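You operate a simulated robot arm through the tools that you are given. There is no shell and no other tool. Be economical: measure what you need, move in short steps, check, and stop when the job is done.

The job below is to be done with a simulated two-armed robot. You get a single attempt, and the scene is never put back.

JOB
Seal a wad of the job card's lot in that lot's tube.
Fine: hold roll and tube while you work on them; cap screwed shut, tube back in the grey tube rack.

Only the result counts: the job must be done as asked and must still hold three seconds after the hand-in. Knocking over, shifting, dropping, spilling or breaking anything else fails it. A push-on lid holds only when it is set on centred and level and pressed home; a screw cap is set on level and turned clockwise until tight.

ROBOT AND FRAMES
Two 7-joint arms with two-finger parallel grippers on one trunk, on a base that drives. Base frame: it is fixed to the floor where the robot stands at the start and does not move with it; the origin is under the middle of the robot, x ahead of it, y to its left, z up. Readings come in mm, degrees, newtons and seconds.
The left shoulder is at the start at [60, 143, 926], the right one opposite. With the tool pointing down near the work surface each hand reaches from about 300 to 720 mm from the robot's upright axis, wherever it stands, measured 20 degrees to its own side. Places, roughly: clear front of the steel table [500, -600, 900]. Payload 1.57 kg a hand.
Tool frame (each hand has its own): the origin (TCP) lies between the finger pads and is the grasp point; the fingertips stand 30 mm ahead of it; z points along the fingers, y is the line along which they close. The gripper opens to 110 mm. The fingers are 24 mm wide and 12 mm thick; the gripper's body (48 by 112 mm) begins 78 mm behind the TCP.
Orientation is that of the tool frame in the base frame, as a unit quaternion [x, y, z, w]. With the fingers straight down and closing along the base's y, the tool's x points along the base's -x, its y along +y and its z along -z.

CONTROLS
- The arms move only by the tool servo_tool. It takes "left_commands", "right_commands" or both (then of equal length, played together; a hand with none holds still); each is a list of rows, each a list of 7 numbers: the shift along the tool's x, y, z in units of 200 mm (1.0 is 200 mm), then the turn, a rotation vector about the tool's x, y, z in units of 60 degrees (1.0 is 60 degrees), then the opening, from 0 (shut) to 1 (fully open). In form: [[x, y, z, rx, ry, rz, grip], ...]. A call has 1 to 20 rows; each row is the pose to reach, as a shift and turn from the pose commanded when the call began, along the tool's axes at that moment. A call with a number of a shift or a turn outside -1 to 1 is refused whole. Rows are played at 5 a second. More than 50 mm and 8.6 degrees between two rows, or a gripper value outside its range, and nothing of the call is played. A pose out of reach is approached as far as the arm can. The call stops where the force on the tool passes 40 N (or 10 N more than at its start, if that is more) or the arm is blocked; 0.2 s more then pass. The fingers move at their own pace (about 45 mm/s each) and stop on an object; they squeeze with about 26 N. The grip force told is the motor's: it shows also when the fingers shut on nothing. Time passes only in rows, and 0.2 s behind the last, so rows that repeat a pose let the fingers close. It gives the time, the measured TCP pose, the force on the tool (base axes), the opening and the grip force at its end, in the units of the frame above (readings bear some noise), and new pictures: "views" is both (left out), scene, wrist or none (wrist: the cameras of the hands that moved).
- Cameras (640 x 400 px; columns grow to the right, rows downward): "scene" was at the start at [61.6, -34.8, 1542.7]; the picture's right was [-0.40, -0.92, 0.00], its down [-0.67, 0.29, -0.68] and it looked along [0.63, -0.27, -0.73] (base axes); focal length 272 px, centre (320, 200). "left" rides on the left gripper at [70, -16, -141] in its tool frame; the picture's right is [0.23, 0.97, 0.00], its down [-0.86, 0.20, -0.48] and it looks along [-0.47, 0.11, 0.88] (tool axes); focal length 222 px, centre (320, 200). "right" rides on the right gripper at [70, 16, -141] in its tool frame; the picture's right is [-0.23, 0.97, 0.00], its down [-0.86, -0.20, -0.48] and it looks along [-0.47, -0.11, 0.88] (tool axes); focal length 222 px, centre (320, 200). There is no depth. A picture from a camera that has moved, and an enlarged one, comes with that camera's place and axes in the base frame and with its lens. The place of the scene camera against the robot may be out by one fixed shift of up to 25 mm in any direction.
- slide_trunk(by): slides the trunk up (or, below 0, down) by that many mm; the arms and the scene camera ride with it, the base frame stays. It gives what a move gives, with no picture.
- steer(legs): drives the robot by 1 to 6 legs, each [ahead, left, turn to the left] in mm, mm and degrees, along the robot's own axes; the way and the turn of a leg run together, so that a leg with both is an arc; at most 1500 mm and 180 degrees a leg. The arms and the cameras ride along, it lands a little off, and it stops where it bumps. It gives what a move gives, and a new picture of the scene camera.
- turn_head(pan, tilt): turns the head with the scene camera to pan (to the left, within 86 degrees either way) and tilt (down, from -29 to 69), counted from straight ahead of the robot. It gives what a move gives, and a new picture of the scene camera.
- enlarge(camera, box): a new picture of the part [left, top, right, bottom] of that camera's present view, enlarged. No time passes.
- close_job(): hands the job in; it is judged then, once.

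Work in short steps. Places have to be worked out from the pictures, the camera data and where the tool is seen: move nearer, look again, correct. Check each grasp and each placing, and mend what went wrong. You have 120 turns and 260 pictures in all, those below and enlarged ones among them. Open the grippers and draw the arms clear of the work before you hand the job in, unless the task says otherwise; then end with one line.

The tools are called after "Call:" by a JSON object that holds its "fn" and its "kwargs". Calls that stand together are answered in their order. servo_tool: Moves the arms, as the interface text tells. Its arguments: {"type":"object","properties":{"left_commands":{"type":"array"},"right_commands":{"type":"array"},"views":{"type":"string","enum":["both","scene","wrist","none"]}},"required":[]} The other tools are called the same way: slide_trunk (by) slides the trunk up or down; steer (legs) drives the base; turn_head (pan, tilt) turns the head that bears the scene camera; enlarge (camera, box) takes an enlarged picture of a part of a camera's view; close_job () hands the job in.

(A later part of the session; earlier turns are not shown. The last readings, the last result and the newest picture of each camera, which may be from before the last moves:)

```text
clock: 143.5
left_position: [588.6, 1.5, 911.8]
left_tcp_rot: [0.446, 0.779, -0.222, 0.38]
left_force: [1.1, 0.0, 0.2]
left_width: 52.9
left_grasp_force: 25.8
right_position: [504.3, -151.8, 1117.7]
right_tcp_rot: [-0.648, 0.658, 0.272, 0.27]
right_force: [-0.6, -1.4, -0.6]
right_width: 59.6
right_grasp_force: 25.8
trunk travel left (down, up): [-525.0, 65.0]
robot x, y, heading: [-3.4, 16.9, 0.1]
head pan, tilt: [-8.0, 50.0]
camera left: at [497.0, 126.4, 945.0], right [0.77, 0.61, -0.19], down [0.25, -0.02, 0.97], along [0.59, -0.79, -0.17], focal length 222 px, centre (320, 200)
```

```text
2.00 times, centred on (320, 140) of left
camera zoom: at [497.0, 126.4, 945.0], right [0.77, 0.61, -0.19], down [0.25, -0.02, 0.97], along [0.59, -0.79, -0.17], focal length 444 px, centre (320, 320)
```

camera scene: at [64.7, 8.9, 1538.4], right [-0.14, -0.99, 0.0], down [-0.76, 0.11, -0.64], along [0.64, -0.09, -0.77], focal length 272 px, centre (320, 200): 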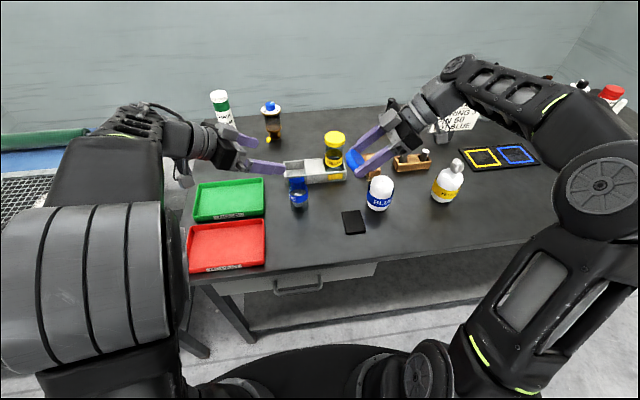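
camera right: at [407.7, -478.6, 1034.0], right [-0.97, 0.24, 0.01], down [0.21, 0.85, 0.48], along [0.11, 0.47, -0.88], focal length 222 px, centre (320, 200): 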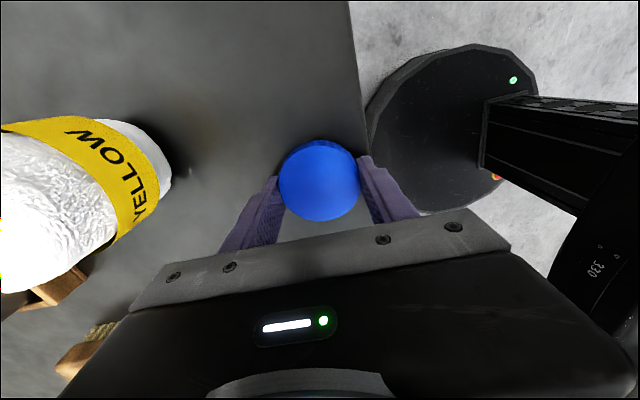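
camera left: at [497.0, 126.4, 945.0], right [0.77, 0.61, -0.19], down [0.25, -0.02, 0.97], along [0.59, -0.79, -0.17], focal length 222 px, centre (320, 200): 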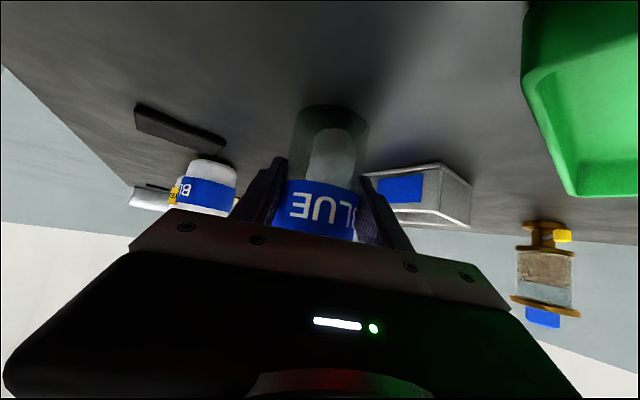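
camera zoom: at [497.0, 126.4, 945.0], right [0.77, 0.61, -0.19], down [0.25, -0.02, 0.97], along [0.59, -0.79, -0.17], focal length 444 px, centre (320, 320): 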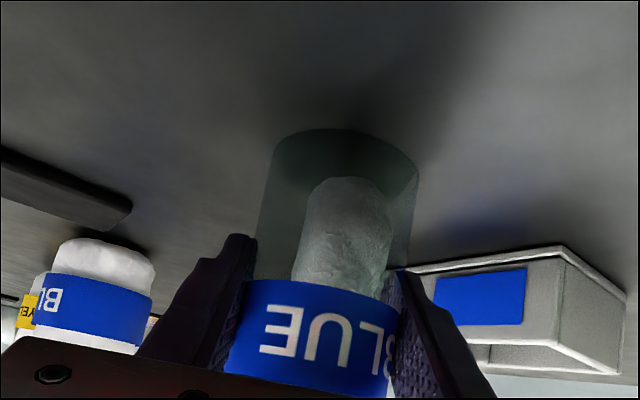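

Gripped again. I raise the trunk 60 mm and tilt the tube back into the coaxial capping pose used for unscrewing.

Call:
{"fn": "slide_trunk", "kwargs": {"by": 60}}

Call:
{"fn": "servo_tool", "kwargs": {"left_commands": [[0.04, -0.035, -0.07, 0, 0.125, 0, 0], [0.08, -0.075, -0.14, 0, 0.25, 0, 0], [0.12, -0.115, -0.21, 0, 0.375, 0, 0], [0.165, -0.155, -0.28, 0, 0.5, 0, 0], [0.205, -0.195, -0.35, 0, 0.625, 0, 0], [0.246, -0.235, -0.413, 0, 0.75, 0, 0], [0.246, -0.235, -0.413, 0, 0.75, 0, 0]], "views": "none"}}

Call:
{"fn": "servo_tool", "kwargs": {"left_commands": [[0, 0, 0, 0.0158, 0.0005, 0.124, 0], [0, 0, 0, 0.0315, 0.001, 0.248, 0], [0, 0, 0, 0.047, 0.0015, 0.372, 0], [0, 0, 0, 0.063, 0.002, 0.496, 0], [0, 0, 0, 0.063, 0.002, 0.496, 0]], "views": "scene"}}

Call:
{"fn": "enlarge", "kwargs": {"camera": "right", "box": [180, 60, 480, 240]}}

```text
clock: 144.5
left_position: [588.0, 0.8, 973.6]
left_tcp_rot: [0.446, 0.78, -0.221, 0.38]
left_force: [0.0, -0.2, -1.0]
left_width: 52.8
left_grasp_force: 25.9
right_position: [505.8, -153.7, 1177.9]
right_tcp_rot: [-0.649, 0.657, 0.273, 0.27]
right_force: [-0.7, -0.3, 0.0]
right_width: 59.7
right_grasp_force: 26.1
trunk travel left (down, up): [-585.0, 5.0]
robot x, y, heading: [2.4, 21.9, 0.1]
head pan, tilt: [-8.0, 50.0]
```

```text
clock: 146.1
left_position: [500.0, 60.6, 986.4]
left_tcp_rot: [0.498, 0.865, -0.034, 0.053]
left_force: [0.0, 0.5, -0.5]
left_width: 52.9
left_grasp_force: 26.4
right_position: [505.3, -153.5, 1179.1]
right_tcp_rot: [-0.648, 0.658, 0.271, 0.27]
right_force: [-0.5, -0.1, 0.3]
right_width: 59.8
right_grasp_force: 26.2
trunk travel left (down, up): [-585.0, 5.0]
robot x, y, heading: [-0.0, 25.5, -0.1]
head pan, tilt: [-8.0, 50.0]
```

```text
clock: 147.3
left_position: [499.9, 59.3, 986.0]
left_tcp_rot: [0.704, 0.707, -0.046, 0.043]
left_force: [0.3, 0.3, -0.6]
left_width: 52.9
left_grasp_force: 26.1
right_position: [504.7, -152.2, 1178.4]
right_tcp_rot: [-0.648, 0.658, 0.272, 0.27]
right_force: [0.1, 0.1, 1.1]
right_width: 59.9
right_grasp_force: 26.3
trunk travel left (down, up): [-585.0, 5.0]
robot x, y, heading: [1.9, 22.4, -0.0]
head pan, tilt: [-8.0, 50.0]
camera scene: at [64.8, 7.4, 1598.4], right [-0.14, -0.99, 0.0], down [-0.76, 0.11, -0.64], along [0.64, -0.09, -0.77], focal length 272 px, centre (320, 200)
```

scene: 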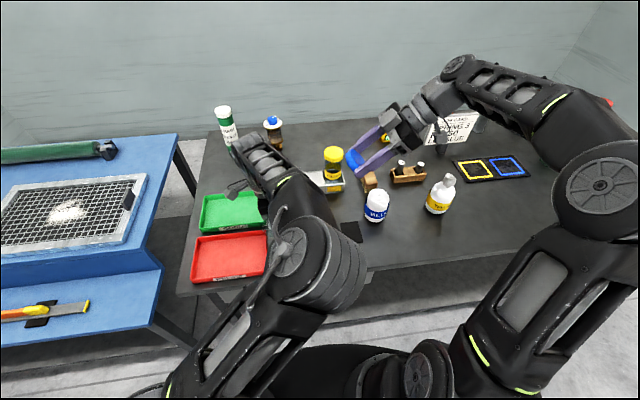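

```text
2.13 times, centred on (330, 150) of right
camera zoom: at [487.0, -300.7, 1228.2], right [-0.97, 0.17, 0.17], down [0.21, 0.26, 0.94], along [0.12, 0.95, -0.29], focal length 474 px, centre (299, 307)
```

zoom: 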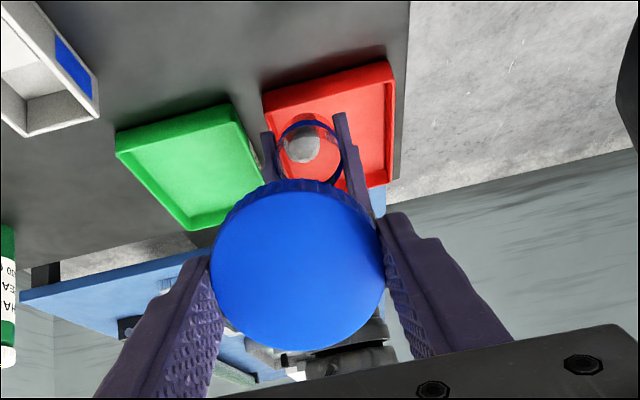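

Pose matches the earlier one. I bring the cap along the tube's axis to about 40 mm short of the rim and check alignment.

Call:
{"fn": "servo_tool", "kwargs": {"right_commands": [[-0.04, 0.014, 0.16, 0, 0, 0, 0], [-0.0775, 0.027, 0.32, 0, 0, 0, 0], [-0.0775, 0.027, 0.48, 0, 0, 0, 0], [-0.0775, 0.027, 0.632, 0, 0, 0, 0], [-0.0775, 0.027, 0.632, 0, 0, 0, 0]], "views": "none"}}

Call:
{"fn": "enlarge", "kwargs": {"camera": "right", "box": [220, 40, 420, 220]}}

Call:
{"fn": "enlarge", "kwargs": {"camera": "scene", "box": [260, 110, 400, 220]}}

Call:
{"fn": "enlarge", "kwargs": {"camera": "left", "box": [160, 60, 480, 260]}}

```text
clock: 148.5
left_position: [499.1, 60.4, 985.6]
left_tcp_rot: [0.705, 0.707, -0.047, 0.043]
left_force: [0.2, -0.1, -0.7]
left_width: 52.8
left_grasp_force: 26.6
right_position: [500.2, -52.4, 1100.1]
right_tcp_rot: [-0.647, 0.658, 0.273, 0.272]
right_force: [0.3, -0.5, 0.2]
right_width: 59.7
right_grasp_force: 26.6
trunk travel left (down, up): [-585.0, 5.0]
robot x, y, heading: [-2.2, 18.7, 0.1]
head pan, tilt: [-8.0, 50.0]
```

```text
2.22 times, centred on (320, 130) of right
camera zoom: at [482.1, -200.2, 1150.2], right [-0.97, 0.17, 0.17], down [0.21, 0.26, 0.94], along [0.12, 0.95, -0.29], focal length 494 px, centre (320, 356)
```

zoom: 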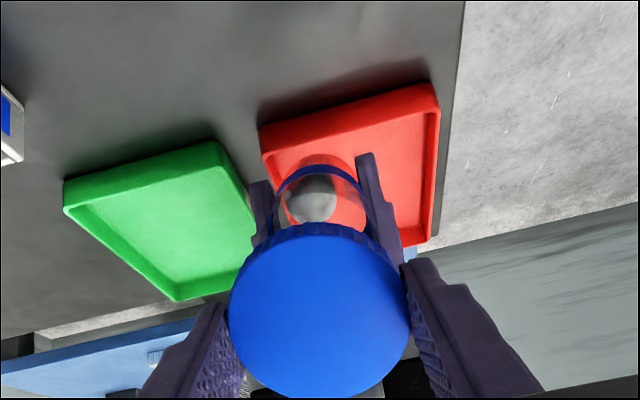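

```text
3.64 times, centred on (330, 165) of scene
camera zoom: at [64.6, 7.3, 1598.4], right [-0.14, -0.99, 0.0], down [-0.76, 0.11, -0.64], along [0.64, -0.09, -0.77], focal length 989 px, centre (284, 327)
```

zoom: 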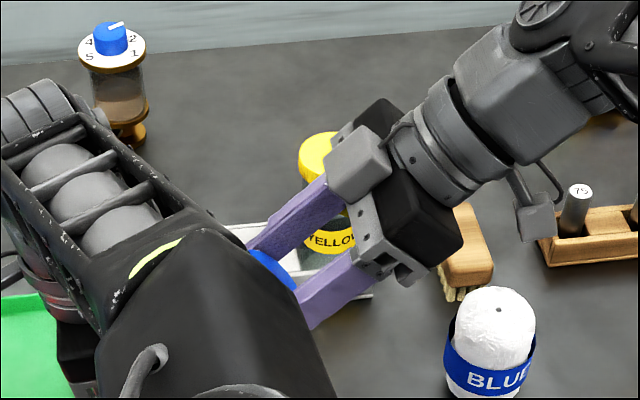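

```text
2.00 times, centred on (320, 160) of left
camera zoom: at [484.0, 146.9, 1116.9], right [0.97, 0.23, -0.03], down [0.21, -0.79, 0.58], along [0.11, -0.57, -0.81], focal length 444 px, centre (320, 280)
```

zoom: 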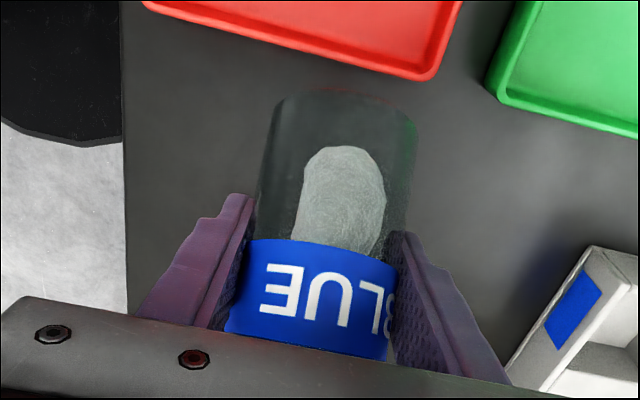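

Call:
{"fn": "enlarge", "kwargs": {"camera": "right", "box": [280, 100, 360, 160]}}

```text
6.67 times, centred on (320, 130) of right
camera zoom: at [482.1, -200.2, 1150.2], right [-0.97, 0.17, 0.17], down [0.21, 0.26, 0.94], along [0.12, 0.95, -0.29], focal length 1481 px, centre (320, 667)
```

zoom: 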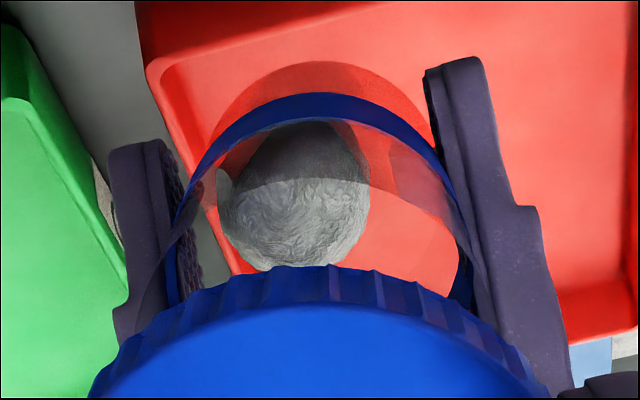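

Call:
{"fn": "enlarge", "kwargs": {"camera": "right", "box": [292, 108, 348, 146]}}

```text
10.53 times, centred on (320, 127) of right
camera zoom: at [482.1, -200.2, 1150.2], right [-0.97, 0.17, 0.17], down [0.21, 0.26, 0.94], along [0.12, 0.95, -0.29], focal length 2338 px, centre (320, 968)
```

zoom: 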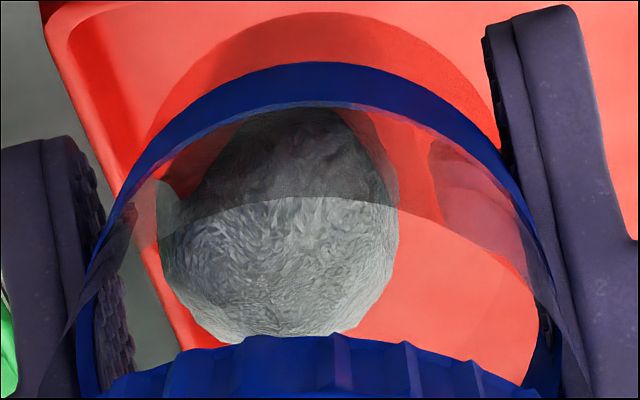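

The enlarged view shows the tube's rim as a clean circle: relative to the cap, the tube axis lies 3.9 mm in tool x and 1 mm in tool y. I correct that and advance 36 mm.

Call:
{"fn": "servo_tool", "kwargs": {"right_commands": [[0.0193, 0.005, 0.0, 0, 0, 0, 0], [0.0193, 0.005, 0.06, 0, 0, 0, 0], [0.0193, 0.005, 0.12, 0, 0, 0, 0], [0.0193, 0.005, 0.18, 0, 0, 0, 0], [0.0193, 0.005, 0.18, 0, 0, 0, 0]], "views": "none"}}

Call:
{"fn": "enlarge", "kwargs": {"camera": "right", "box": [270, 100, 370, 170]}}

```text
clock: 149.7
left_position: [499.2, 58.5, 985.6]
left_tcp_rot: [0.704, 0.707, -0.047, 0.043]
left_force: [0.4, -0.6, -1.1]
left_width: 52.7
left_grasp_force: 26.0
right_position: [499.6, -29.9, 1071.2]
right_tcp_rot: [-0.648, 0.658, 0.272, 0.271]
right_force: [0.4, -0.5, 0.1]
right_width: 59.8
right_grasp_force: 26.2
trunk travel left (down, up): [-585.0, 5.0]
robot x, y, heading: [-3.8, 20.9, 0.0]
head pan, tilt: [-8.0, 50.0]
```

```text
5.71 times, centred on (320, 135) of right
camera zoom: at [481.2, -177.5, 1121.8], right [-0.97, 0.17, 0.17], down [0.21, 0.26, 0.94], along [0.12, 0.95, -0.29], focal length 1269 px, centre (320, 571)
```

zoom: 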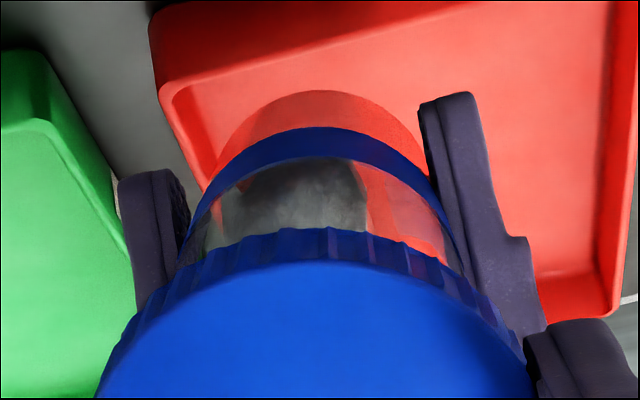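

Concentric. I advance slowly and read the force.

Call:
{"fn": "servo_tool", "kwargs": {"right_commands": [[0, 0, 0.015, 0, 0, 0, 0], [0, 0, 0.03, 0, 0, 0, 0], [0, 0, 0.045, 0, 0, 0, 0], [0, 0, 0.045, 0, 0, 0, 0]], "views": "none"}}

Call:
{"fn": "servo_tool", "kwargs": {"right_commands": [[0, 0, 0.007, 0, 0, 0, 0], [0, 0, 0.014, 0, 0, 0, 0], [0, 0, 0.014, 0, 0, 0, 0]], "views": "none"}}

```text
clock: 150.7
left_position: [499.4, 59.1, 984.7]
left_tcp_rot: [0.705, 0.707, -0.047, 0.043]
left_force: [-0.5, 0.5, -1.1]
left_width: 52.9
left_grasp_force: 25.5
right_position: [498.3, -24.7, 1064.9]
right_tcp_rot: [-0.648, 0.657, 0.273, 0.271]
right_force: [0.1, -0.2, -0.4]
right_width: 59.6
right_grasp_force: 26.0
trunk travel left (down, up): [-585.0, 5.0]
robot x, y, heading: [1.1, 19.1, -0.0]
head pan, tilt: [-8.0, 50.0]
```

```text
clock: 151.5
left_position: [498.5, 60.5, 984.3]
left_tcp_rot: [0.704, 0.707, -0.047, 0.044]
left_force: [0.2, 0.1, -1.4]
left_width: 52.9
left_grasp_force: 26.1
right_position: [499.8, -19.4, 1063.1]
right_tcp_rot: [-0.649, 0.657, 0.273, 0.27]
right_force: [0.4, -0.4, -0.1]
right_width: 59.8
right_grasp_force: 25.8
trunk travel left (down, up): [-585.0, 5.0]
robot x, y, heading: [-1.9, 20.3, 0.2]
head pan, tilt: [-8.0, 50.0]
```

Call:
{"fn": "servo_tool", "kwargs": {"right_commands": [[0, 0, 0.006, 0, 0, 0, 0], [0, 0, 0.012, 0, 0, 0, 0], [0, 0, 0.012, 0, 0, 0, 0]], "views": "none"}}

Call:
{"fn": "servo_tool", "kwargs": {"right_commands": [[0, 0, 0.006, 0, 0, 0, 0], [0, 0, 0.012, 0, 0, 0, 0], [0, 0, 0.012, 0, 0, 0, 0]], "views": "none"}}

Call:
{"fn": "enlarge", "kwargs": {"camera": "right", "box": [270, 100, 370, 170]}}

```text
clock: 152.3
left_position: [498.4, 58.7, 985.0]
left_tcp_rot: [0.705, 0.706, -0.048, 0.043]
left_force: [-2.9, -2.8, -4.5]
left_width: 53.0
left_grasp_force: 25.8
right_position: [500.6, -19.5, 1062.0]
right_tcp_rot: [-0.649, 0.657, 0.272, 0.271]
right_force: [2.6, 3.9, 4.6]
right_width: 59.5
right_grasp_force: 26.0
trunk travel left (down, up): [-585.0, 5.0]
robot x, y, heading: [-3.6, 21.8, 0.0]
head pan, tilt: [-8.0, 50.0]
```

```text
clock: 153.1
left_position: [499.7, 61.0, 983.7]
left_tcp_rot: [0.704, 0.707, -0.047, 0.043]
left_force: [0.6, 4.1, -16.7]
left_width: 52.9
left_grasp_force: 25.8
right_position: [499.4, -18.1, 1062.1]
right_tcp_rot: [-0.649, 0.657, 0.272, 0.27]
right_force: [-0.5, -4.5, 15.1]
right_width: 59.7
right_grasp_force: 25.8
trunk travel left (down, up): [-585.0, 5.0]
robot x, y, heading: [-2.5, 22.5, 0.2]
head pan, tilt: [-8.0, 50.0]
```

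```text
5.71 times, centred on (320, 135) of right
camera zoom: at [481.5, -165.5, 1111.0], right [-0.97, 0.17, 0.17], down [0.21, 0.26, 0.94], along [0.12, 0.95, -0.29], focal length 1269 px, centre (320, 571)
```

zoom: 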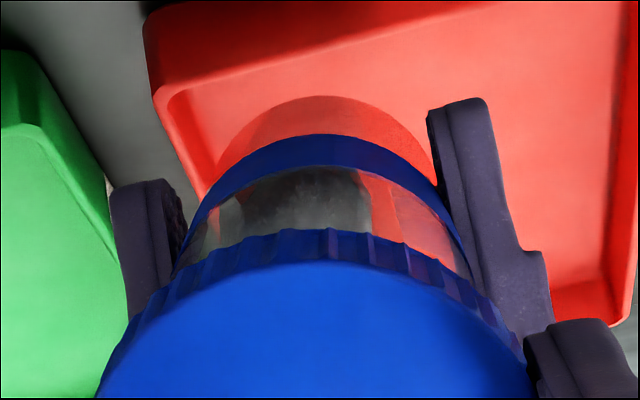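

Contact is made squarely (about 14 N axial). Since a first stroke should be long, I back off 10 mm, roll the hand -42°, press on again, and turn 84° clockwise.

Call:
{"fn": "servo_tool", "kwargs": {"right_commands": [[-0.005, 0, -0.05, 0, 0, 0, 0], [-0.005, 0, -0.05, 0, 0, -0.14, 0], [-0.005, 0, -0.05, 0, 0, -0.28, 0], [-0.005, 0, -0.05, 0, 0, -0.42, 0], [-0.005, 0, -0.05, 0, 0, -0.56, 0], [-0.005, 0, -0.05, 0, 0, -0.7, 0], [-0.005, 0, -0.02, 0, 0, -0.7, 0], [-0.005, 0, 0.001, 0, 0, -0.7, 0], [-0.005, 0, 0.002, 0, 0, -0.7, 0], [-0.005, 0, 0.002, 0, 0, -0.56, 0], [-0.005, 0, 0.002, 0, 0, -0.42, 0], [-0.005, 0, 0.003, 0, 0, -0.28, 0], [-0.005, 0, 0.003, 0, 0, -0.14, 0], [-0.005, 0, 0.003, 0, 0, 0.0, 0], [-0.005, 0, 0.004, 0, 0, 0.14, 0], [-0.005, 0, 0.004, 0, 0, 0.28, 0], [-0.005, 0, 0.005, 0, 0, 0.42, 0], [-0.005, 0, 0.005, 0, 0, 0.56, 0], [-0.005, 0, 0.005, 0, 0, 0.7, 0]], "views": "wrist"}}

Call:
{"fn": "enlarge", "kwargs": {"camera": "right", "box": [240, 80, 400, 240]}}

```text
clock: 157.1
left_position: [498.3, 60.3, 985.2]
left_tcp_rot: [0.705, 0.707, -0.047, 0.042]
left_force: [-8.8, 14.9, 2.2]
left_width: 52.9
left_grasp_force: 25.7
right_position: [500.4, -17.4, 1060.3]
right_tcp_rot: [-0.368, 0.847, 0.351, 0.156]
right_force: [10.0, -14.4, -2.9]
right_width: 59.6
right_grasp_force: 25.7
trunk travel left (down, up): [-585.0, 5.0]
robot x, y, heading: [1.0, 22.9, 0.0]
head pan, tilt: [-8.0, 50.0]
camera right: at [439.4, -143.5, 1131.0], right [-0.56, 0.59, 0.59], down [0.73, 0.0, 0.69], along [0.4, 0.81, -0.43], focal length 222 px, centre (320, 200)
```

right: 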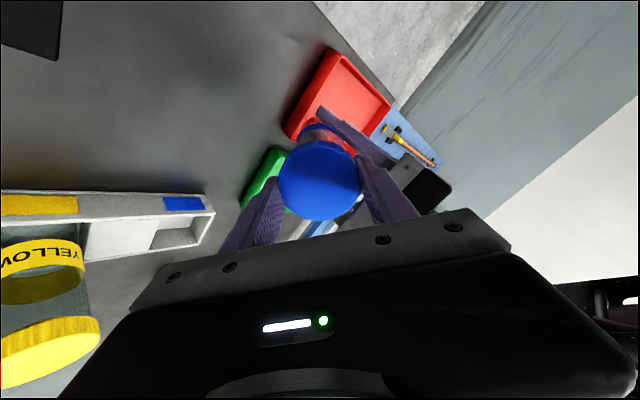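

```text
2.50 times, centred on (320, 160) of right
camera zoom: at [439.4, -143.5, 1131.0], right [-0.56, 0.59, 0.59], down [0.73, 0.0, 0.69], along [0.4, 0.81, -0.43], focal length 555 px, centre (320, 300)
```

zoom: 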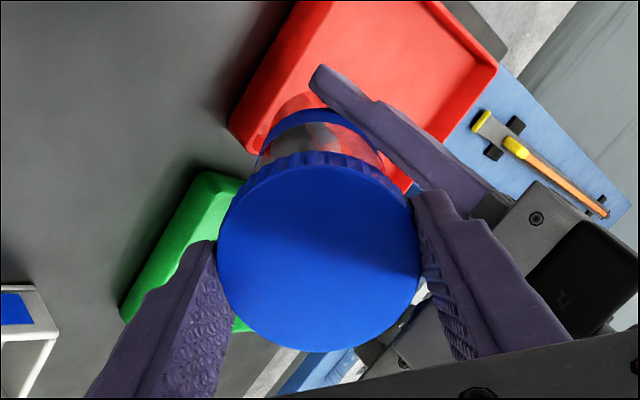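

The cap sits 3.8 mm off the roll axis in the hand, so the roll strained it sideways. I relieve that and make a gentle 2 mm pull test to see if the thread has caught.

Call:
{"fn": "servo_tool", "kwargs": {"right_commands": [[-0.005, -0.0127, 0, 0, 0, 0, 0], [-0.005, -0.0127, 0, 0, 0, 0, 0]], "views": "none"}}

Call:
{"fn": "servo_tool", "kwargs": {"right_commands": [[0, 0, -0.007, 0, 0, 0, 0], [0, 0, -0.015, 0, 0, 0, 0], [0, 0, -0.015, 0, 0, 0, 0]], "views": "none"}}

```text
clock: 157.7
left_position: [499.8, 59.0, 985.3]
left_tcp_rot: [0.704, 0.708, -0.047, 0.044]
left_force: [1.2, 11.7, -1.4]
left_width: 53.0
left_grasp_force: 26.5
right_position: [501.3, -16.6, 1059.5]
right_tcp_rot: [-0.371, 0.845, 0.353, 0.154]
right_force: [-0.7, -11.9, 2.0]
right_width: 59.6
right_grasp_force: 26.5
trunk travel left (down, up): [-585.0, 5.0]
robot x, y, heading: [-1.7, 21.3, -0.0]
head pan, tilt: [-8.0, 50.0]
```

```text
clock: 158.5
left_position: [500.1, 57.3, 986.4]
left_tcp_rot: [0.704, 0.707, -0.045, 0.045]
left_force: [3.3, 0.3, 6.4]
left_width: 52.7
left_grasp_force: 25.8
right_position: [499.8, -18.0, 1060.3]
right_tcp_rot: [-0.37, 0.846, 0.352, 0.155]
right_force: [-2.9, 0.5, -8.1]
right_width: 59.5
right_grasp_force: 26.1
trunk travel left (down, up): [-585.0, 5.0]
robot x, y, heading: [-3.3, 26.7, 0.1]
head pan, tilt: [-8.0, 50.0]
```

Tension appears on the pull: the thread has caught. Now cycles: release, recentre the hand on the axis, roll back 57°, regrip, turn 57° clockwise.

Call:
{"fn": "servo_tool", "kwargs": {"right_commands": [[0, 0, 0.01, 0, 0, 0, 0.75], [0.019, 0, 0.01, 0, 0, 0, 0.75], [0.019, 0, 0.01, 0, 0, -0.1357, 0.75], [0.019, 0, 0.01, 0, 0, -0.2714, 0.75], [0.019, 0, 0.01, 0, 0, -0.407, 0.75], [0.019, 0, 0.01, 0, 0, -0.543, 0.75], [0.019, 0, 0.01, 0, 0, -0.678, 0.75], [0.019, 0, 0.01, 0, 0, -0.814, 0.75], [0.019, 0, 0.01, 0, 0, -0.95, 0.75], [0.019, 0, 0.01, 0, 0, -0.95, 0], [0.019, 0, 0.01, 0, 0, -0.95, 0], [0.019, 0, 0.01, 0, 0, -0.95, 0], [0.019, 0, 0.01, 0, 0, -0.95, 0]], "views": "wrist"}}

Call:
{"fn": "enlarge", "kwargs": {"camera": "right", "box": [240, 80, 400, 240]}}

```text
clock: 161.3
left_position: [499.9, 58.6, 985.8]
left_tcp_rot: [0.705, 0.706, -0.048, 0.043]
left_force: [-10.9, -2.0, 0.5]
left_width: 53.0
left_grasp_force: 26.8
right_position: [499.2, -18.9, 1057.6]
right_tcp_rot: [0.728, -0.568, -0.233, -0.304]
right_force: [10.0, 1.8, -0.3]
right_width: 59.6
right_grasp_force: 26.0
trunk travel left (down, up): [-585.0, 5.0]
robot x, y, heading: [2.3, 18.9, 0.0]
head pan, tilt: [-8.0, 50.0]
camera right: at [500.1, -169.1, 1107.2], right [-1.0, -0.01, -0.02], down [-0.02, 0.28, 0.96], along [0.0, 0.96, -0.28], focal length 222 px, centre (320, 200)
```

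right: 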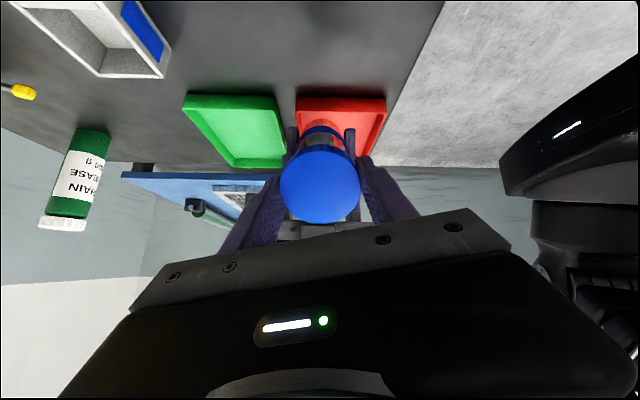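

```text
2.50 times, centred on (320, 160) of right
camera zoom: at [500.1, -169.1, 1107.2], right [-1.0, -0.01, -0.02], down [-0.02, 0.28, 0.96], along [0.0, 0.96, -0.28], focal length 555 px, centre (320, 300)
```

zoom: 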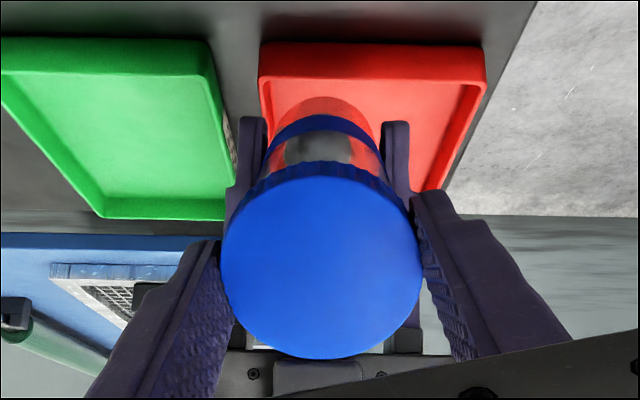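

The cap stays on. I relieve the 10 N side force and turn 57° clockwise, then do another full cycle.

Call:
{"fn": "servo_tool", "kwargs": {"right_commands": [[0, -0.005, 0, 0, 0, 0, 0], [0, -0.005, 0, 0, 0, 0.1357, 0], [0, -0.005, 0, 0, 0, 0.2714, 0], [0, -0.005, 0, 0, 0, 0.407, 0], [0, -0.005, 0, 0, 0, 0.543, 0], [0, -0.005, 0, 0, 0, 0.678, 0], [0, -0.005, 0, 0, 0, 0.814, 0], [0, -0.005, 0, 0, 0, 0.95, 0]], "views": "none"}}

Call:
{"fn": "servo_tool", "kwargs": {"right_commands": [[0, 0, 0, 0, 0, 0, 0.75], [0, 0, 0, 0, 0, 0, 0.75], [0, 0, 0, 0, 0, -0.1425, 0.75], [0, 0, 0, 0, 0, -0.285, 0.75], [0, 0, 0, 0, 0, -0.4275, 0.75], [0, 0, 0, 0, 0, -0.57, 0.75], [0, 0, 0, 0, 0, -0.7125, 0.75], [0, 0, 0, 0, 0, -0.855, 0.75], [0, 0, 0, 0, 0, -0.997, 0.75], [0, 0, 0, 0, 0, -0.997, 0], [0, 0, 0, 0, 0, -0.997, 0], [0, 0, 0, 0, 0, -0.997, 0], [0, 0, 0, 0, 0, -0.997, 0], [0, 0, 0, 0, 0, -0.855, 0], [0, 0, 0, 0, 0, -0.7125, 0], [0, 0, 0, 0, 0, -0.57, 0], [0, 0, 0, 0, 0, -0.4275, 0], [0, 0, 0, 0, 0, -0.285, 0], [0, 0, 0, 0, 0, -0.1425, 0], [0, 0, 0, 0, 0, 0, 0]], "views": "wrist"}}

Call:
{"fn": "enlarge", "kwargs": {"camera": "left", "box": [200, 60, 440, 240]}}

```text
clock: 163.1
left_position: [500.8, 59.4, 985.8]
left_tcp_rot: [0.704, 0.707, -0.046, 0.043]
left_force: [8.9, -2.0, -5.3]
left_width: 52.9
left_grasp_force: 25.8
right_position: [499.2, -18.4, 1058.7]
right_tcp_rot: [-0.369, 0.846, 0.352, 0.154]
right_force: [-8.9, 2.8, 3.5]
right_width: 59.9
right_grasp_force: 26.1
trunk travel left (down, up): [-585.0, 5.0]
robot x, y, heading: [-1.1, 26.0, -0.1]
head pan, tilt: [-8.0, 50.0]
```

```text
clock: 167.3
left_position: [499.6, 60.2, 984.2]
left_tcp_rot: [0.704, 0.708, -0.047, 0.043]
left_force: [6.0, -2.8, -2.2]
left_width: 52.9
left_grasp_force: 25.5
right_position: [499.0, -17.9, 1058.1]
right_tcp_rot: [-0.369, 0.846, 0.352, 0.154]
right_force: [-5.8, 3.2, 1.4]
right_width: 59.6
right_grasp_force: 26.0
trunk travel left (down, up): [-585.0, 5.0]
robot x, y, heading: [0.1, 21.9, 0.0]
head pan, tilt: [-8.0, 50.0]
camera right: at [439.4, -145.9, 1129.5], right [-0.56, 0.58, 0.59], down [0.73, 0.01, 0.69], along [0.4, 0.81, -0.43], focal length 222 px, centre (320, 200)
```

right: 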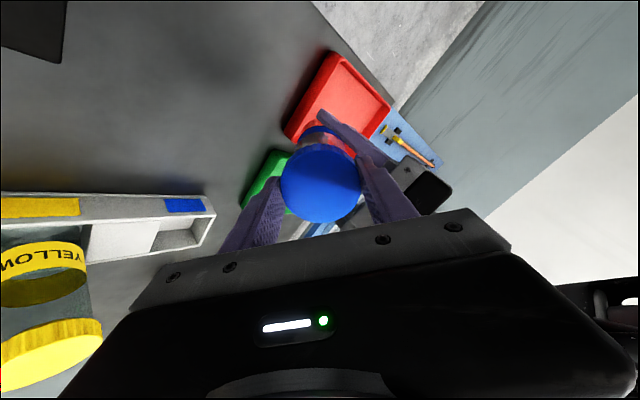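

```text
2.22 times, centred on (320, 150) of left
camera zoom: at [484.3, 147.0, 1116.9], right [0.97, 0.23, -0.03], down [0.21, -0.79, 0.58], along [0.11, -0.57, -0.81], focal length 494 px, centre (320, 311)
```

zoom: 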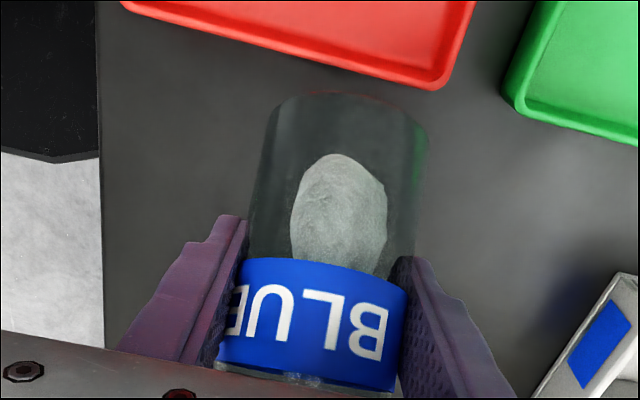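

The tube has turned somewhat in the left grip, perhaps because the cap is now tight. I do one more cycle and compare the label.

Call:
{"fn": "servo_tool", "kwargs": {"right_commands": [[0, 0, 0, 0, 0, 0, 0.75], [0, 0, 0, 0, 0, 0, 0.75], [0, 0, 0, 0, 0, -0.1425, 0.75], [0, 0, 0, 0, 0, -0.285, 0.75], [0, 0, 0, 0, 0, -0.4275, 0.75], [0, 0, 0, 0, 0, -0.57, 0.75], [0, 0, 0, 0, 0, -0.7125, 0.75], [0, 0, 0, 0, 0, -0.855, 0.75], [0, 0, 0, 0, 0, -0.997, 0.75], [0, 0, 0, 0, 0, -0.997, 0], [0, 0, 0, 0, 0, -0.997, 0], [0, 0, 0, 0, 0, -0.997, 0], [0, 0, 0, 0, 0, -0.997, 0]], "views": "none"}}

Call:
{"fn": "enlarge", "kwargs": {"camera": "left", "box": [200, 60, 440, 240]}}

Call:
{"fn": "servo_tool", "kwargs": {"right_commands": [[0, 0, 0, 0, 0, 0.1425, 0], [0, 0, 0, 0, 0, 0.285, 0], [0, 0, 0, 0, 0, 0.4275, 0], [0, 0, 0, 0, 0, 0.57, 0], [0, 0, 0, 0, 0, 0.7125, 0], [0, 0, 0, 0, 0, 0.855, 0], [0, 0, 0, 0, 0, 0.997, 0]], "views": "none"}}

Call:
{"fn": "enlarge", "kwargs": {"camera": "left", "box": [200, 60, 440, 240]}}

```text
clock: 170.1
left_position: [501.0, 59.2, 984.7]
left_tcp_rot: [0.704, 0.707, -0.048, 0.042]
left_force: [-3.5, 1.0, -0.3]
left_width: 52.7
left_grasp_force: 26.1
right_position: [501.4, -18.9, 1057.1]
right_tcp_rot: [0.742, -0.55, -0.226, -0.31]
right_force: [2.2, -0.8, -0.7]
right_width: 59.5
right_grasp_force: 25.7
trunk travel left (down, up): [-585.0, 5.0]
robot x, y, heading: [-0.7, 21.2, 0.1]
head pan, tilt: [-8.0, 50.0]
```

```text
2.22 times, centred on (320, 150) of left
camera zoom: at [484.1, 147.0, 1116.8], right [0.97, 0.23, -0.04], down [0.21, -0.79, 0.58], along [0.11, -0.57, -0.81], focal length 494 px, centre (320, 311)
```

zoom: 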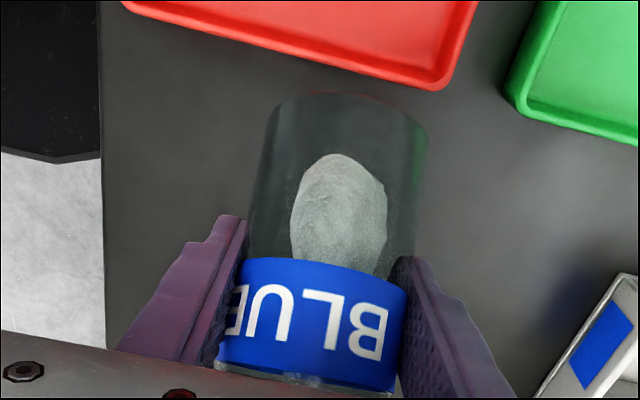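

```text
clock: 171.7
left_position: [500.6, 59.9, 984.9]
left_tcp_rot: [0.704, 0.707, -0.047, 0.044]
left_force: [8.4, -0.2, -0.7]
left_width: 53.0
left_grasp_force: 26.1
right_position: [499.4, -17.9, 1058.8]
right_tcp_rot: [-0.369, 0.846, 0.352, 0.154]
right_force: [-9.3, -0.5, -0.1]
right_width: 59.5
right_grasp_force: 26.2
trunk travel left (down, up): [-585.0, 5.0]
robot x, y, heading: [-0.3, 22.2, -0.0]
head pan, tilt: [-8.0, 50.0]
```

```text
2.22 times, centred on (320, 150) of left
camera zoom: at [484.3, 147.1, 1116.9], right [0.97, 0.23, -0.03], down [0.21, -0.79, 0.58], along [0.11, -0.57, -0.81], focal length 494 px, centre (320, 311)
```

zoom: 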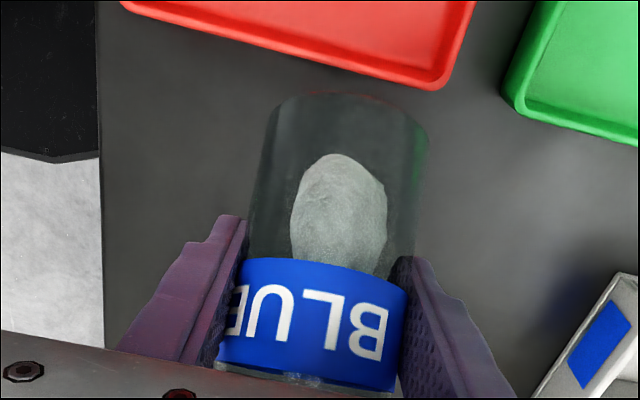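

The tube held still this time, so the cap is still threading. Two more cycles, then compare again.

Call:
{"fn": "servo_tool", "kwargs": {"right_commands": [[0, 0, 0, 0, 0, 0, 0.75], [0, 0, 0, 0, 0, 0, 0.75], [0, 0, 0, 0, 0, -0.1425, 0.75], [0, 0, 0, 0, 0, -0.285, 0.75], [0, 0, 0, 0, 0, -0.4275, 0.75], [0, 0, 0, 0, 0, -0.57, 0.75], [0, 0, 0, 0, 0, -0.7125, 0.75], [0, 0, 0, 0, 0, -0.855, 0.75], [0, 0, 0, 0, 0, -0.997, 0.75], [0, 0, 0, 0, 0, -0.997, 0], [0, 0, 0, 0, 0, -0.997, 0], [0, 0, 0, 0, 0, -0.997, 0], [0, 0, 0, 0, 0, -0.997, 0], [0, 0, 0, 0, 0, -0.855, 0], [0, 0, 0, 0, 0, -0.7125, 0], [0, 0, 0, 0, 0, -0.57, 0], [0, 0, 0, 0, 0, -0.4275, 0], [0, 0, 0, 0, 0, -0.285, 0], [0, 0, 0, 0, 0, -0.1425, 0], [0, 0, 0, 0, 0, 0, 0]], "views": "none"}}

Call:
{"fn": "servo_tool", "kwargs": {"right_commands": [[0, 0, 0, 0, 0, 0, 0.75], [0, 0, 0, 0, 0, 0, 0.75], [0, 0, 0, 0, 0, -0.1425, 0.75], [0, 0, 0, 0, 0, -0.285, 0.75], [0, 0, 0, 0, 0, -0.4275, 0.75], [0, 0, 0, 0, 0, -0.57, 0.75], [0, 0, 0, 0, 0, -0.7125, 0.75], [0, 0, 0, 0, 0, -0.855, 0.75], [0, 0, 0, 0, 0, -0.997, 0.75], [0, 0, 0, 0, 0, -0.997, 0], [0, 0, 0, 0, 0, -0.997, 0], [0, 0, 0, 0, 0, -0.997, 0], [0, 0, 0, 0, 0, -0.997, 0], [0, 0, 0, 0, 0, -0.855, 0], [0, 0, 0, 0, 0, -0.7125, 0], [0, 0, 0, 0, 0, -0.57, 0], [0, 0, 0, 0, 0, -0.4275, 0], [0, 0, 0, 0, 0, -0.285, 0], [0, 0, 0, 0, 0, -0.1425, 0], [0, 0, 0, 0, 0, 0, 0]], "views": "none"}}

Call:
{"fn": "enlarge", "kwargs": {"camera": "left", "box": [200, 60, 440, 240]}}

Call:
{"fn": "enlarge", "kwargs": {"camera": "right", "box": [240, 80, 400, 240]}}

```text
clock: 175.9
left_position: [499.1, 58.8, 984.1]
left_tcp_rot: [0.704, 0.707, -0.049, 0.042]
left_force: [-13.3, 4.8, 6.9]
left_width: 54.5
left_grasp_force: 25.7
right_position: [501.5, -22.1, 1058.8]
right_tcp_rot: [-0.367, 0.848, 0.35, 0.157]
right_force: [12.5, -4.8, -8.7]
right_width: 59.7
right_grasp_force: 26.2
trunk travel left (down, up): [-585.0, 5.0]
robot x, y, heading: [-1.5, 22.4, -0.2]
head pan, tilt: [-8.0, 50.0]
```

```text
clock: 180.1
left_position: [499.1, 59.8, 984.6]
left_tcp_rot: [0.704, 0.707, -0.047, 0.042]
left_force: [-2.1, 7.8, 7.4]
left_width: 53.3
left_grasp_force: 26.0
right_position: [500.8, -20.2, 1058.6]
right_tcp_rot: [-0.369, 0.847, 0.351, 0.155]
right_force: [2.4, -7.8, -8.5]
right_width: 59.6
right_grasp_force: 26.6
trunk travel left (down, up): [-585.0, 5.0]
robot x, y, heading: [-1.1, 19.4, -0.0]
head pan, tilt: [-8.0, 50.0]
```

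```text
2.22 times, centred on (320, 150) of left
camera zoom: at [484.0, 147.6, 1117.0], right [0.97, 0.23, -0.04], down [0.21, -0.79, 0.58], along [0.11, -0.57, -0.81], focal length 494 px, centre (320, 311)
```

zoom: 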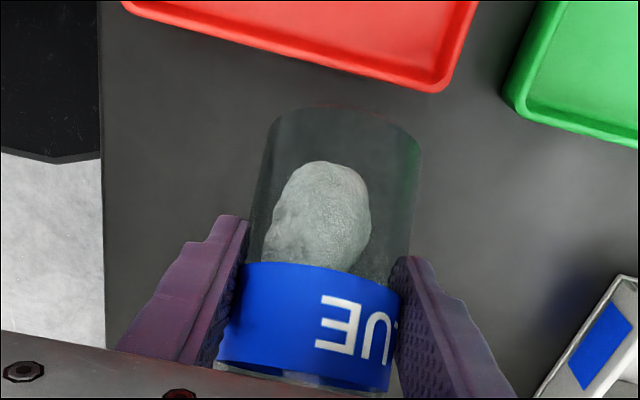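

```text
2.50 times, centred on (320, 160) of right
camera zoom: at [440.6, -147.0, 1129.0], right [-0.56, 0.59, 0.59], down [0.73, 0.01, 0.69], along [0.4, 0.81, -0.43], focal length 555 px, centre (320, 300)
```

zoom: 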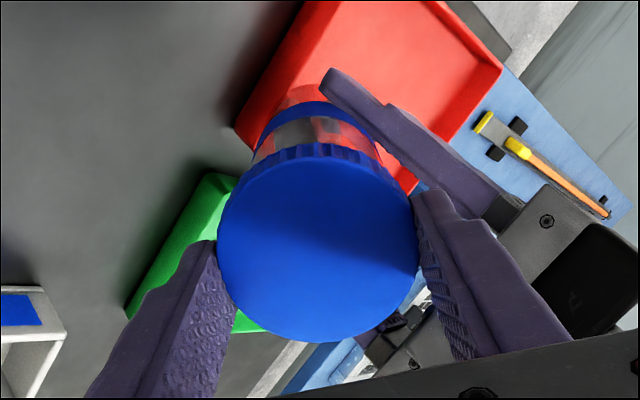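

In these strokes the tube turned clockwise along with the cap in the left grip: the cap is tight. I open the right hand, withdraw it along the axis, and then stand the tube upright with the left.

Call:
{"fn": "servo_tool", "kwargs": {"right_commands": [[0, 0, 0, 0, 0, 0, 0.8], [0, 0, 0, 0, 0, 0, 1], [0, 0, -0.2, 0, 0, 0, 1], [0, 0, -0.4, 0, 0, 0, 1], [0, 0, -0.6, 0, 0, 0, 1], [0, 0, -0.8, 0, 0, 0, 1], [0, 0, -0.8, 0, 0, 0, 1]], "views": "wrist"}}

Call:
{"fn": "servo_tool", "kwargs": {"left_commands": [[0, 0, 0, -0.0155, -0.001, -0.124, 0], [0, 0, 0, -0.031, -0.0015, -0.248, 0], [0, 0, 0, -0.0465, -0.002, -0.373, 0], [0, 0, 0, -0.062, -0.003, -0.497, 0], [0, 0, 0, -0.062, -0.003, -0.497, 0]], "views": "none"}}

Call:
{"fn": "servo_tool", "kwargs": {"left_commands": [[-0.068, 0.04, 0.034, 0, -0.125, 0, 0], [-0.136, 0.08, 0.068, 0, -0.25, 0, 0], [-0.204, 0.12, 0.1, 0, -0.375, 0, 0], [-0.272, 0.16, 0.135, 0, -0.5, 0, 0], [-0.34, 0.2, 0.17, 0, -0.625, 0, 0], [-0.408, 0.241, 0.203, 0, -0.75, 0, 0], [-0.408, 0.241, 0.203, 0, -0.75, 0, 0]], "views": "wrist"}}

```text
clock: 181.7
left_position: [498.9, 60.0, 985.1]
left_tcp_rot: [0.705, 0.707, -0.047, 0.044]
left_force: [0.9, 0.3, -0.8]
left_width: 52.9
left_grasp_force: 26.3
right_position: [500.6, -132.8, 1169.9]
right_tcp_rot: [-0.369, 0.846, 0.351, 0.155]
right_force: [1.2, 0.2, 0.0]
right_width: 110.1
right_grasp_force: 0.1
trunk travel left (down, up): [-585.0, 5.0]
robot x, y, heading: [-3.9, 19.8, 0.1]
head pan, tilt: [-8.0, 50.0]
camera right: at [440.1, -259.8, 1241.2], right [-0.56, 0.58, 0.59], down [0.73, 0.01, 0.69], along [0.4, 0.81, -0.43], focal length 222 px, centre (320, 200)
```

right: 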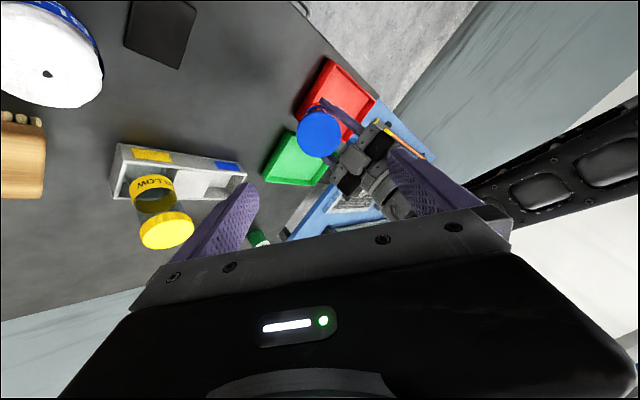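

```text
clock: 182.9
left_position: [500.0, 59.5, 985.1]
left_tcp_rot: [0.496, 0.866, -0.035, 0.054]
left_force: [0.0, 0.8, -1.2]
left_width: 52.8
left_grasp_force: 26.1
right_position: [500.7, -132.0, 1169.3]
right_tcp_rot: [-0.37, 0.846, 0.351, 0.155]
right_force: [-1.3, 0.1, -1.1]
right_width: 110.2
right_grasp_force: 0.1
trunk travel left (down, up): [-585.0, 5.0]
robot x, y, heading: [-0.1, 20.9, 0.1]
head pan, tilt: [-8.0, 50.0]
```

```text
clock: 184.5
left_position: [585.6, 9.9, 954.8]
left_tcp_rot: [0.445, 0.779, -0.223, 0.382]
left_force: [0.0, -0.3, -1.1]
left_width: 52.9
left_grasp_force: 26.0
right_position: [499.9, -132.4, 1170.8]
right_tcp_rot: [-0.37, 0.846, 0.351, 0.155]
right_force: [0.3, -0.5, 0.0]
right_width: 110.0
right_grasp_force: 0.1
trunk travel left (down, up): [-585.0, 5.0]
robot x, y, heading: [-0.6, 19.8, 0.0]
head pan, tilt: [-8.0, 50.0]
camera left: at [492.6, 134.8, 986.1], right [0.77, 0.61, -0.19], down [0.25, -0.02, 0.97], along [0.59, -0.79, -0.17], focal length 222 px, centre (320, 200)
```

left: 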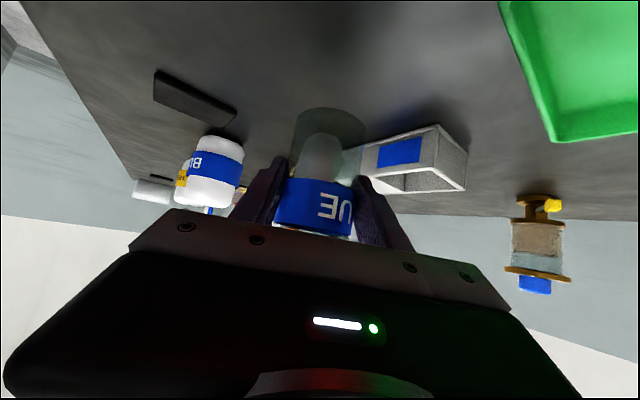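

Upright again with the cap on. I lower it to the table, watching the force.

Call:
{"fn": "servo_tool", "kwargs": {"left_commands": [[0.045, 0, 0.035, 0, 0, 0, 0], [0.09, 0, 0.07, 0, 0, 0, 0], [0.135, 0, 0.105, 0, 0, 0, 0], [0.166, 0, 0.128, 0, 0, 0, 0], [0.166, 0, 0.128, 0, 0, 0, 0]], "views": "none"}}

Call:
{"fn": "servo_tool", "kwargs": {"left_commands": [[0.008, 0, 0.006, 0, 0, 0, 0], [0.016, 0, 0.012, 0, 0, 0, 0], [0.016, 0, 0.012, 0, 0, 0, 0]], "views": "none"}}

Call:
{"fn": "servo_tool", "kwargs": {"left_commands": [[0.006, 0, 0.0045, 0, 0, 0, 0], [0.012, 0, 0.009, 0, 0, 0, 0], [0.012, 0, 0.009, 0, 0, 0, 0]], "views": "none"}}

```text
clock: 185.7
left_position: [584.8, 8.5, 914.6]
left_tcp_rot: [0.445, 0.778, -0.222, 0.383]
left_force: [3.9, 0.6, 17.2]
left_width: 53.1
left_grasp_force: 25.7
right_position: [499.2, -133.0, 1169.2]
right_tcp_rot: [-0.369, 0.847, 0.35, 0.155]
right_force: [-0.1, -0.3, 0.7]
right_width: 109.8
right_grasp_force: 0.2
trunk travel left (down, up): [-585.0, 5.0]
robot x, y, heading: [0.1, 20.7, 0.0]
head pan, tilt: [-8.0, 50.0]
```

```text
clock: 186.5
left_position: [584.3, 7.6, 909.6]
left_tcp_rot: [0.447, 0.778, -0.224, 0.381]
left_force: [5.4, -0.9, 18.4]
left_width: 53.2
left_grasp_force: 25.9
right_position: [498.8, -132.9, 1170.4]
right_tcp_rot: [-0.369, 0.846, 0.35, 0.156]
right_force: [0.5, 0.2, -0.4]
right_width: 110.1
right_grasp_force: 0.0
trunk travel left (down, up): [-585.0, 5.0]
robot x, y, heading: [-1.2, 20.4, -0.1]
head pan, tilt: [-8.0, 50.0]
```

```text
clock: 187.3
left_position: [583.5, 9.0, 906.7]
left_tcp_rot: [0.446, 0.779, -0.222, 0.381]
left_force: [3.5, -1.4, 18.0]
left_width: 52.9
left_grasp_force: 26.2
right_position: [500.0, -132.2, 1169.7]
right_tcp_rot: [-0.37, 0.846, 0.351, 0.155]
right_force: [-0.1, -0.6, 1.4]
right_width: 110.0
right_grasp_force: 0.0
trunk travel left (down, up): [-585.0, 5.0]
robot x, y, heading: [-0.6, 20.7, -0.1]
head pan, tilt: [-8.0, 50.0]
```

Seated on the table (about 18 N). I open, move the left hand 34 mm up along the tube, and regrip.

Call:
{"fn": "servo_tool", "kwargs": {"left_commands": [[-0.008, 0, -0.006, 0, 0, 0, 0], [-0.008, 0, -0.006, 0, 0, 0, 0.6], [-0.008, 0, -0.006, 0, 0, 0, 0.8], [-0.008, 0, -0.006, 0, 0, 0, 0.8], [-0.07, 0, -0.055, 0, 0, 0, 0.8], [-0.136, 0, -0.105, 0, 0, 0, 0.8], [-0.136, 0, -0.105, 0, 0, 0, 0.8]], "views": "wrist"}}

Call:
{"fn": "enlarge", "kwargs": {"camera": "left", "box": [180, 40, 460, 240]}}

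```text
clock: 188.9
left_position: [583.7, 9.8, 941.6]
left_tcp_rot: [0.446, 0.779, -0.223, 0.38]
left_force: [0.1, 0.6, -0.8]
left_width: 87.9
left_grasp_force: 0.0
right_position: [500.2, -133.5, 1170.2]
right_tcp_rot: [-0.369, 0.846, 0.351, 0.155]
right_force: [0.8, 0.7, 0.2]
right_width: 109.9
right_grasp_force: 0.0
trunk travel left (down, up): [-585.0, 5.0]
robot x, y, heading: [-0.6, 18.4, 0.1]
head pan, tilt: [-8.0, 50.0]
camera left: at [492.8, 135.3, 972.6], right [0.77, 0.61, -0.19], down [0.25, -0.02, 0.97], along [0.59, -0.79, -0.17], focal length 222 px, centre (320, 200)
```

left: 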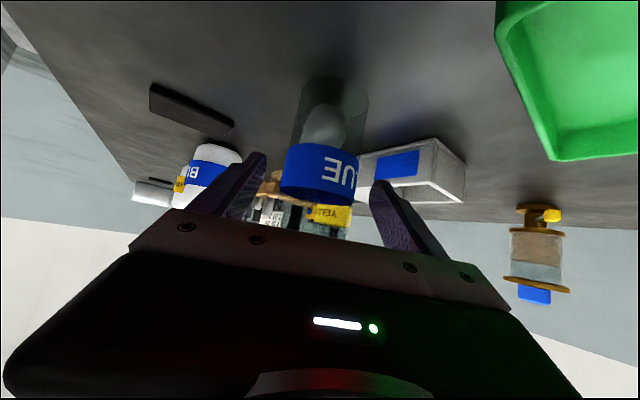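

```text
2.00 times, centred on (320, 140) of left
camera zoom: at [492.8, 135.3, 972.6], right [0.77, 0.61, -0.19], down [0.25, -0.02, 0.97], along [0.59, -0.79, -0.17], focal length 444 px, centre (320, 320)
```

zoom: 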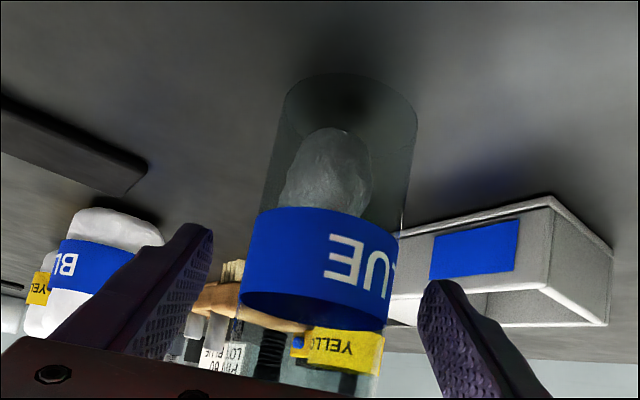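

The tube stands upright and free. I close on it at the higher grip and lift it 85 mm.

Call:
{"fn": "servo_tool", "kwargs": {"left_commands": [[0, 0, 0, 0, 0, 0, 0.5], [0, 0, 0, 0, 0, 0, 0], [0, 0, 0, 0, 0, 0, 0], [0, 0, 0, 0, 0, 0, 0], [0, 0, 0, 0, 0, 0, 0], [-0.08, 0, -0.06, 0, 0, 0, 0], [-0.17, 0, -0.13, 0, 0, 0, 0], [-0.26, 0, -0.2, 0, 0, 0, 0], [-0.336, 0, -0.26, 0, 0, 0, 0], [-0.336, 0, -0.26, 0, 0, 0, 0]], "views": "wrist"}}

```text
clock: 191.1
left_position: [585.7, 9.7, 1025.2]
left_tcp_rot: [0.446, 0.779, -0.223, 0.381]
left_force: [0.1, 0.2, -0.9]
left_width: 52.8
left_grasp_force: 26.1
right_position: [499.8, -131.9, 1169.7]
right_tcp_rot: [-0.37, 0.846, 0.351, 0.156]
right_force: [0.4, 0.4, -0.1]
right_width: 109.8
right_grasp_force: 0.0
trunk travel left (down, up): [-585.0, 5.0]
robot x, y, heading: [4.3, 22.2, -0.1]
head pan, tilt: [-8.0, 50.0]
camera left: at [493.5, 135.5, 1057.4], right [0.77, 0.61, -0.19], down [0.25, -0.02, 0.97], along [0.59, -0.79, -0.17], focal length 222 px, centre (320, 200)
```

left: 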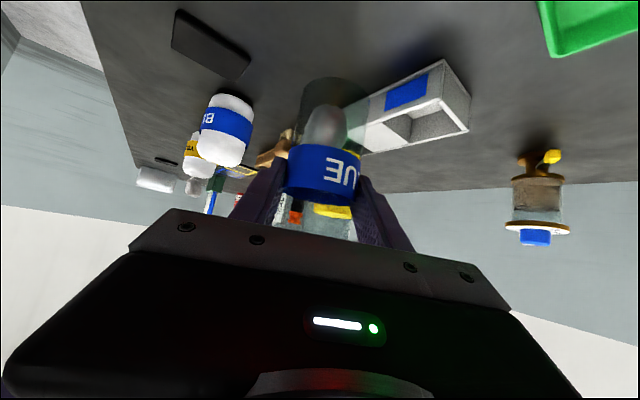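

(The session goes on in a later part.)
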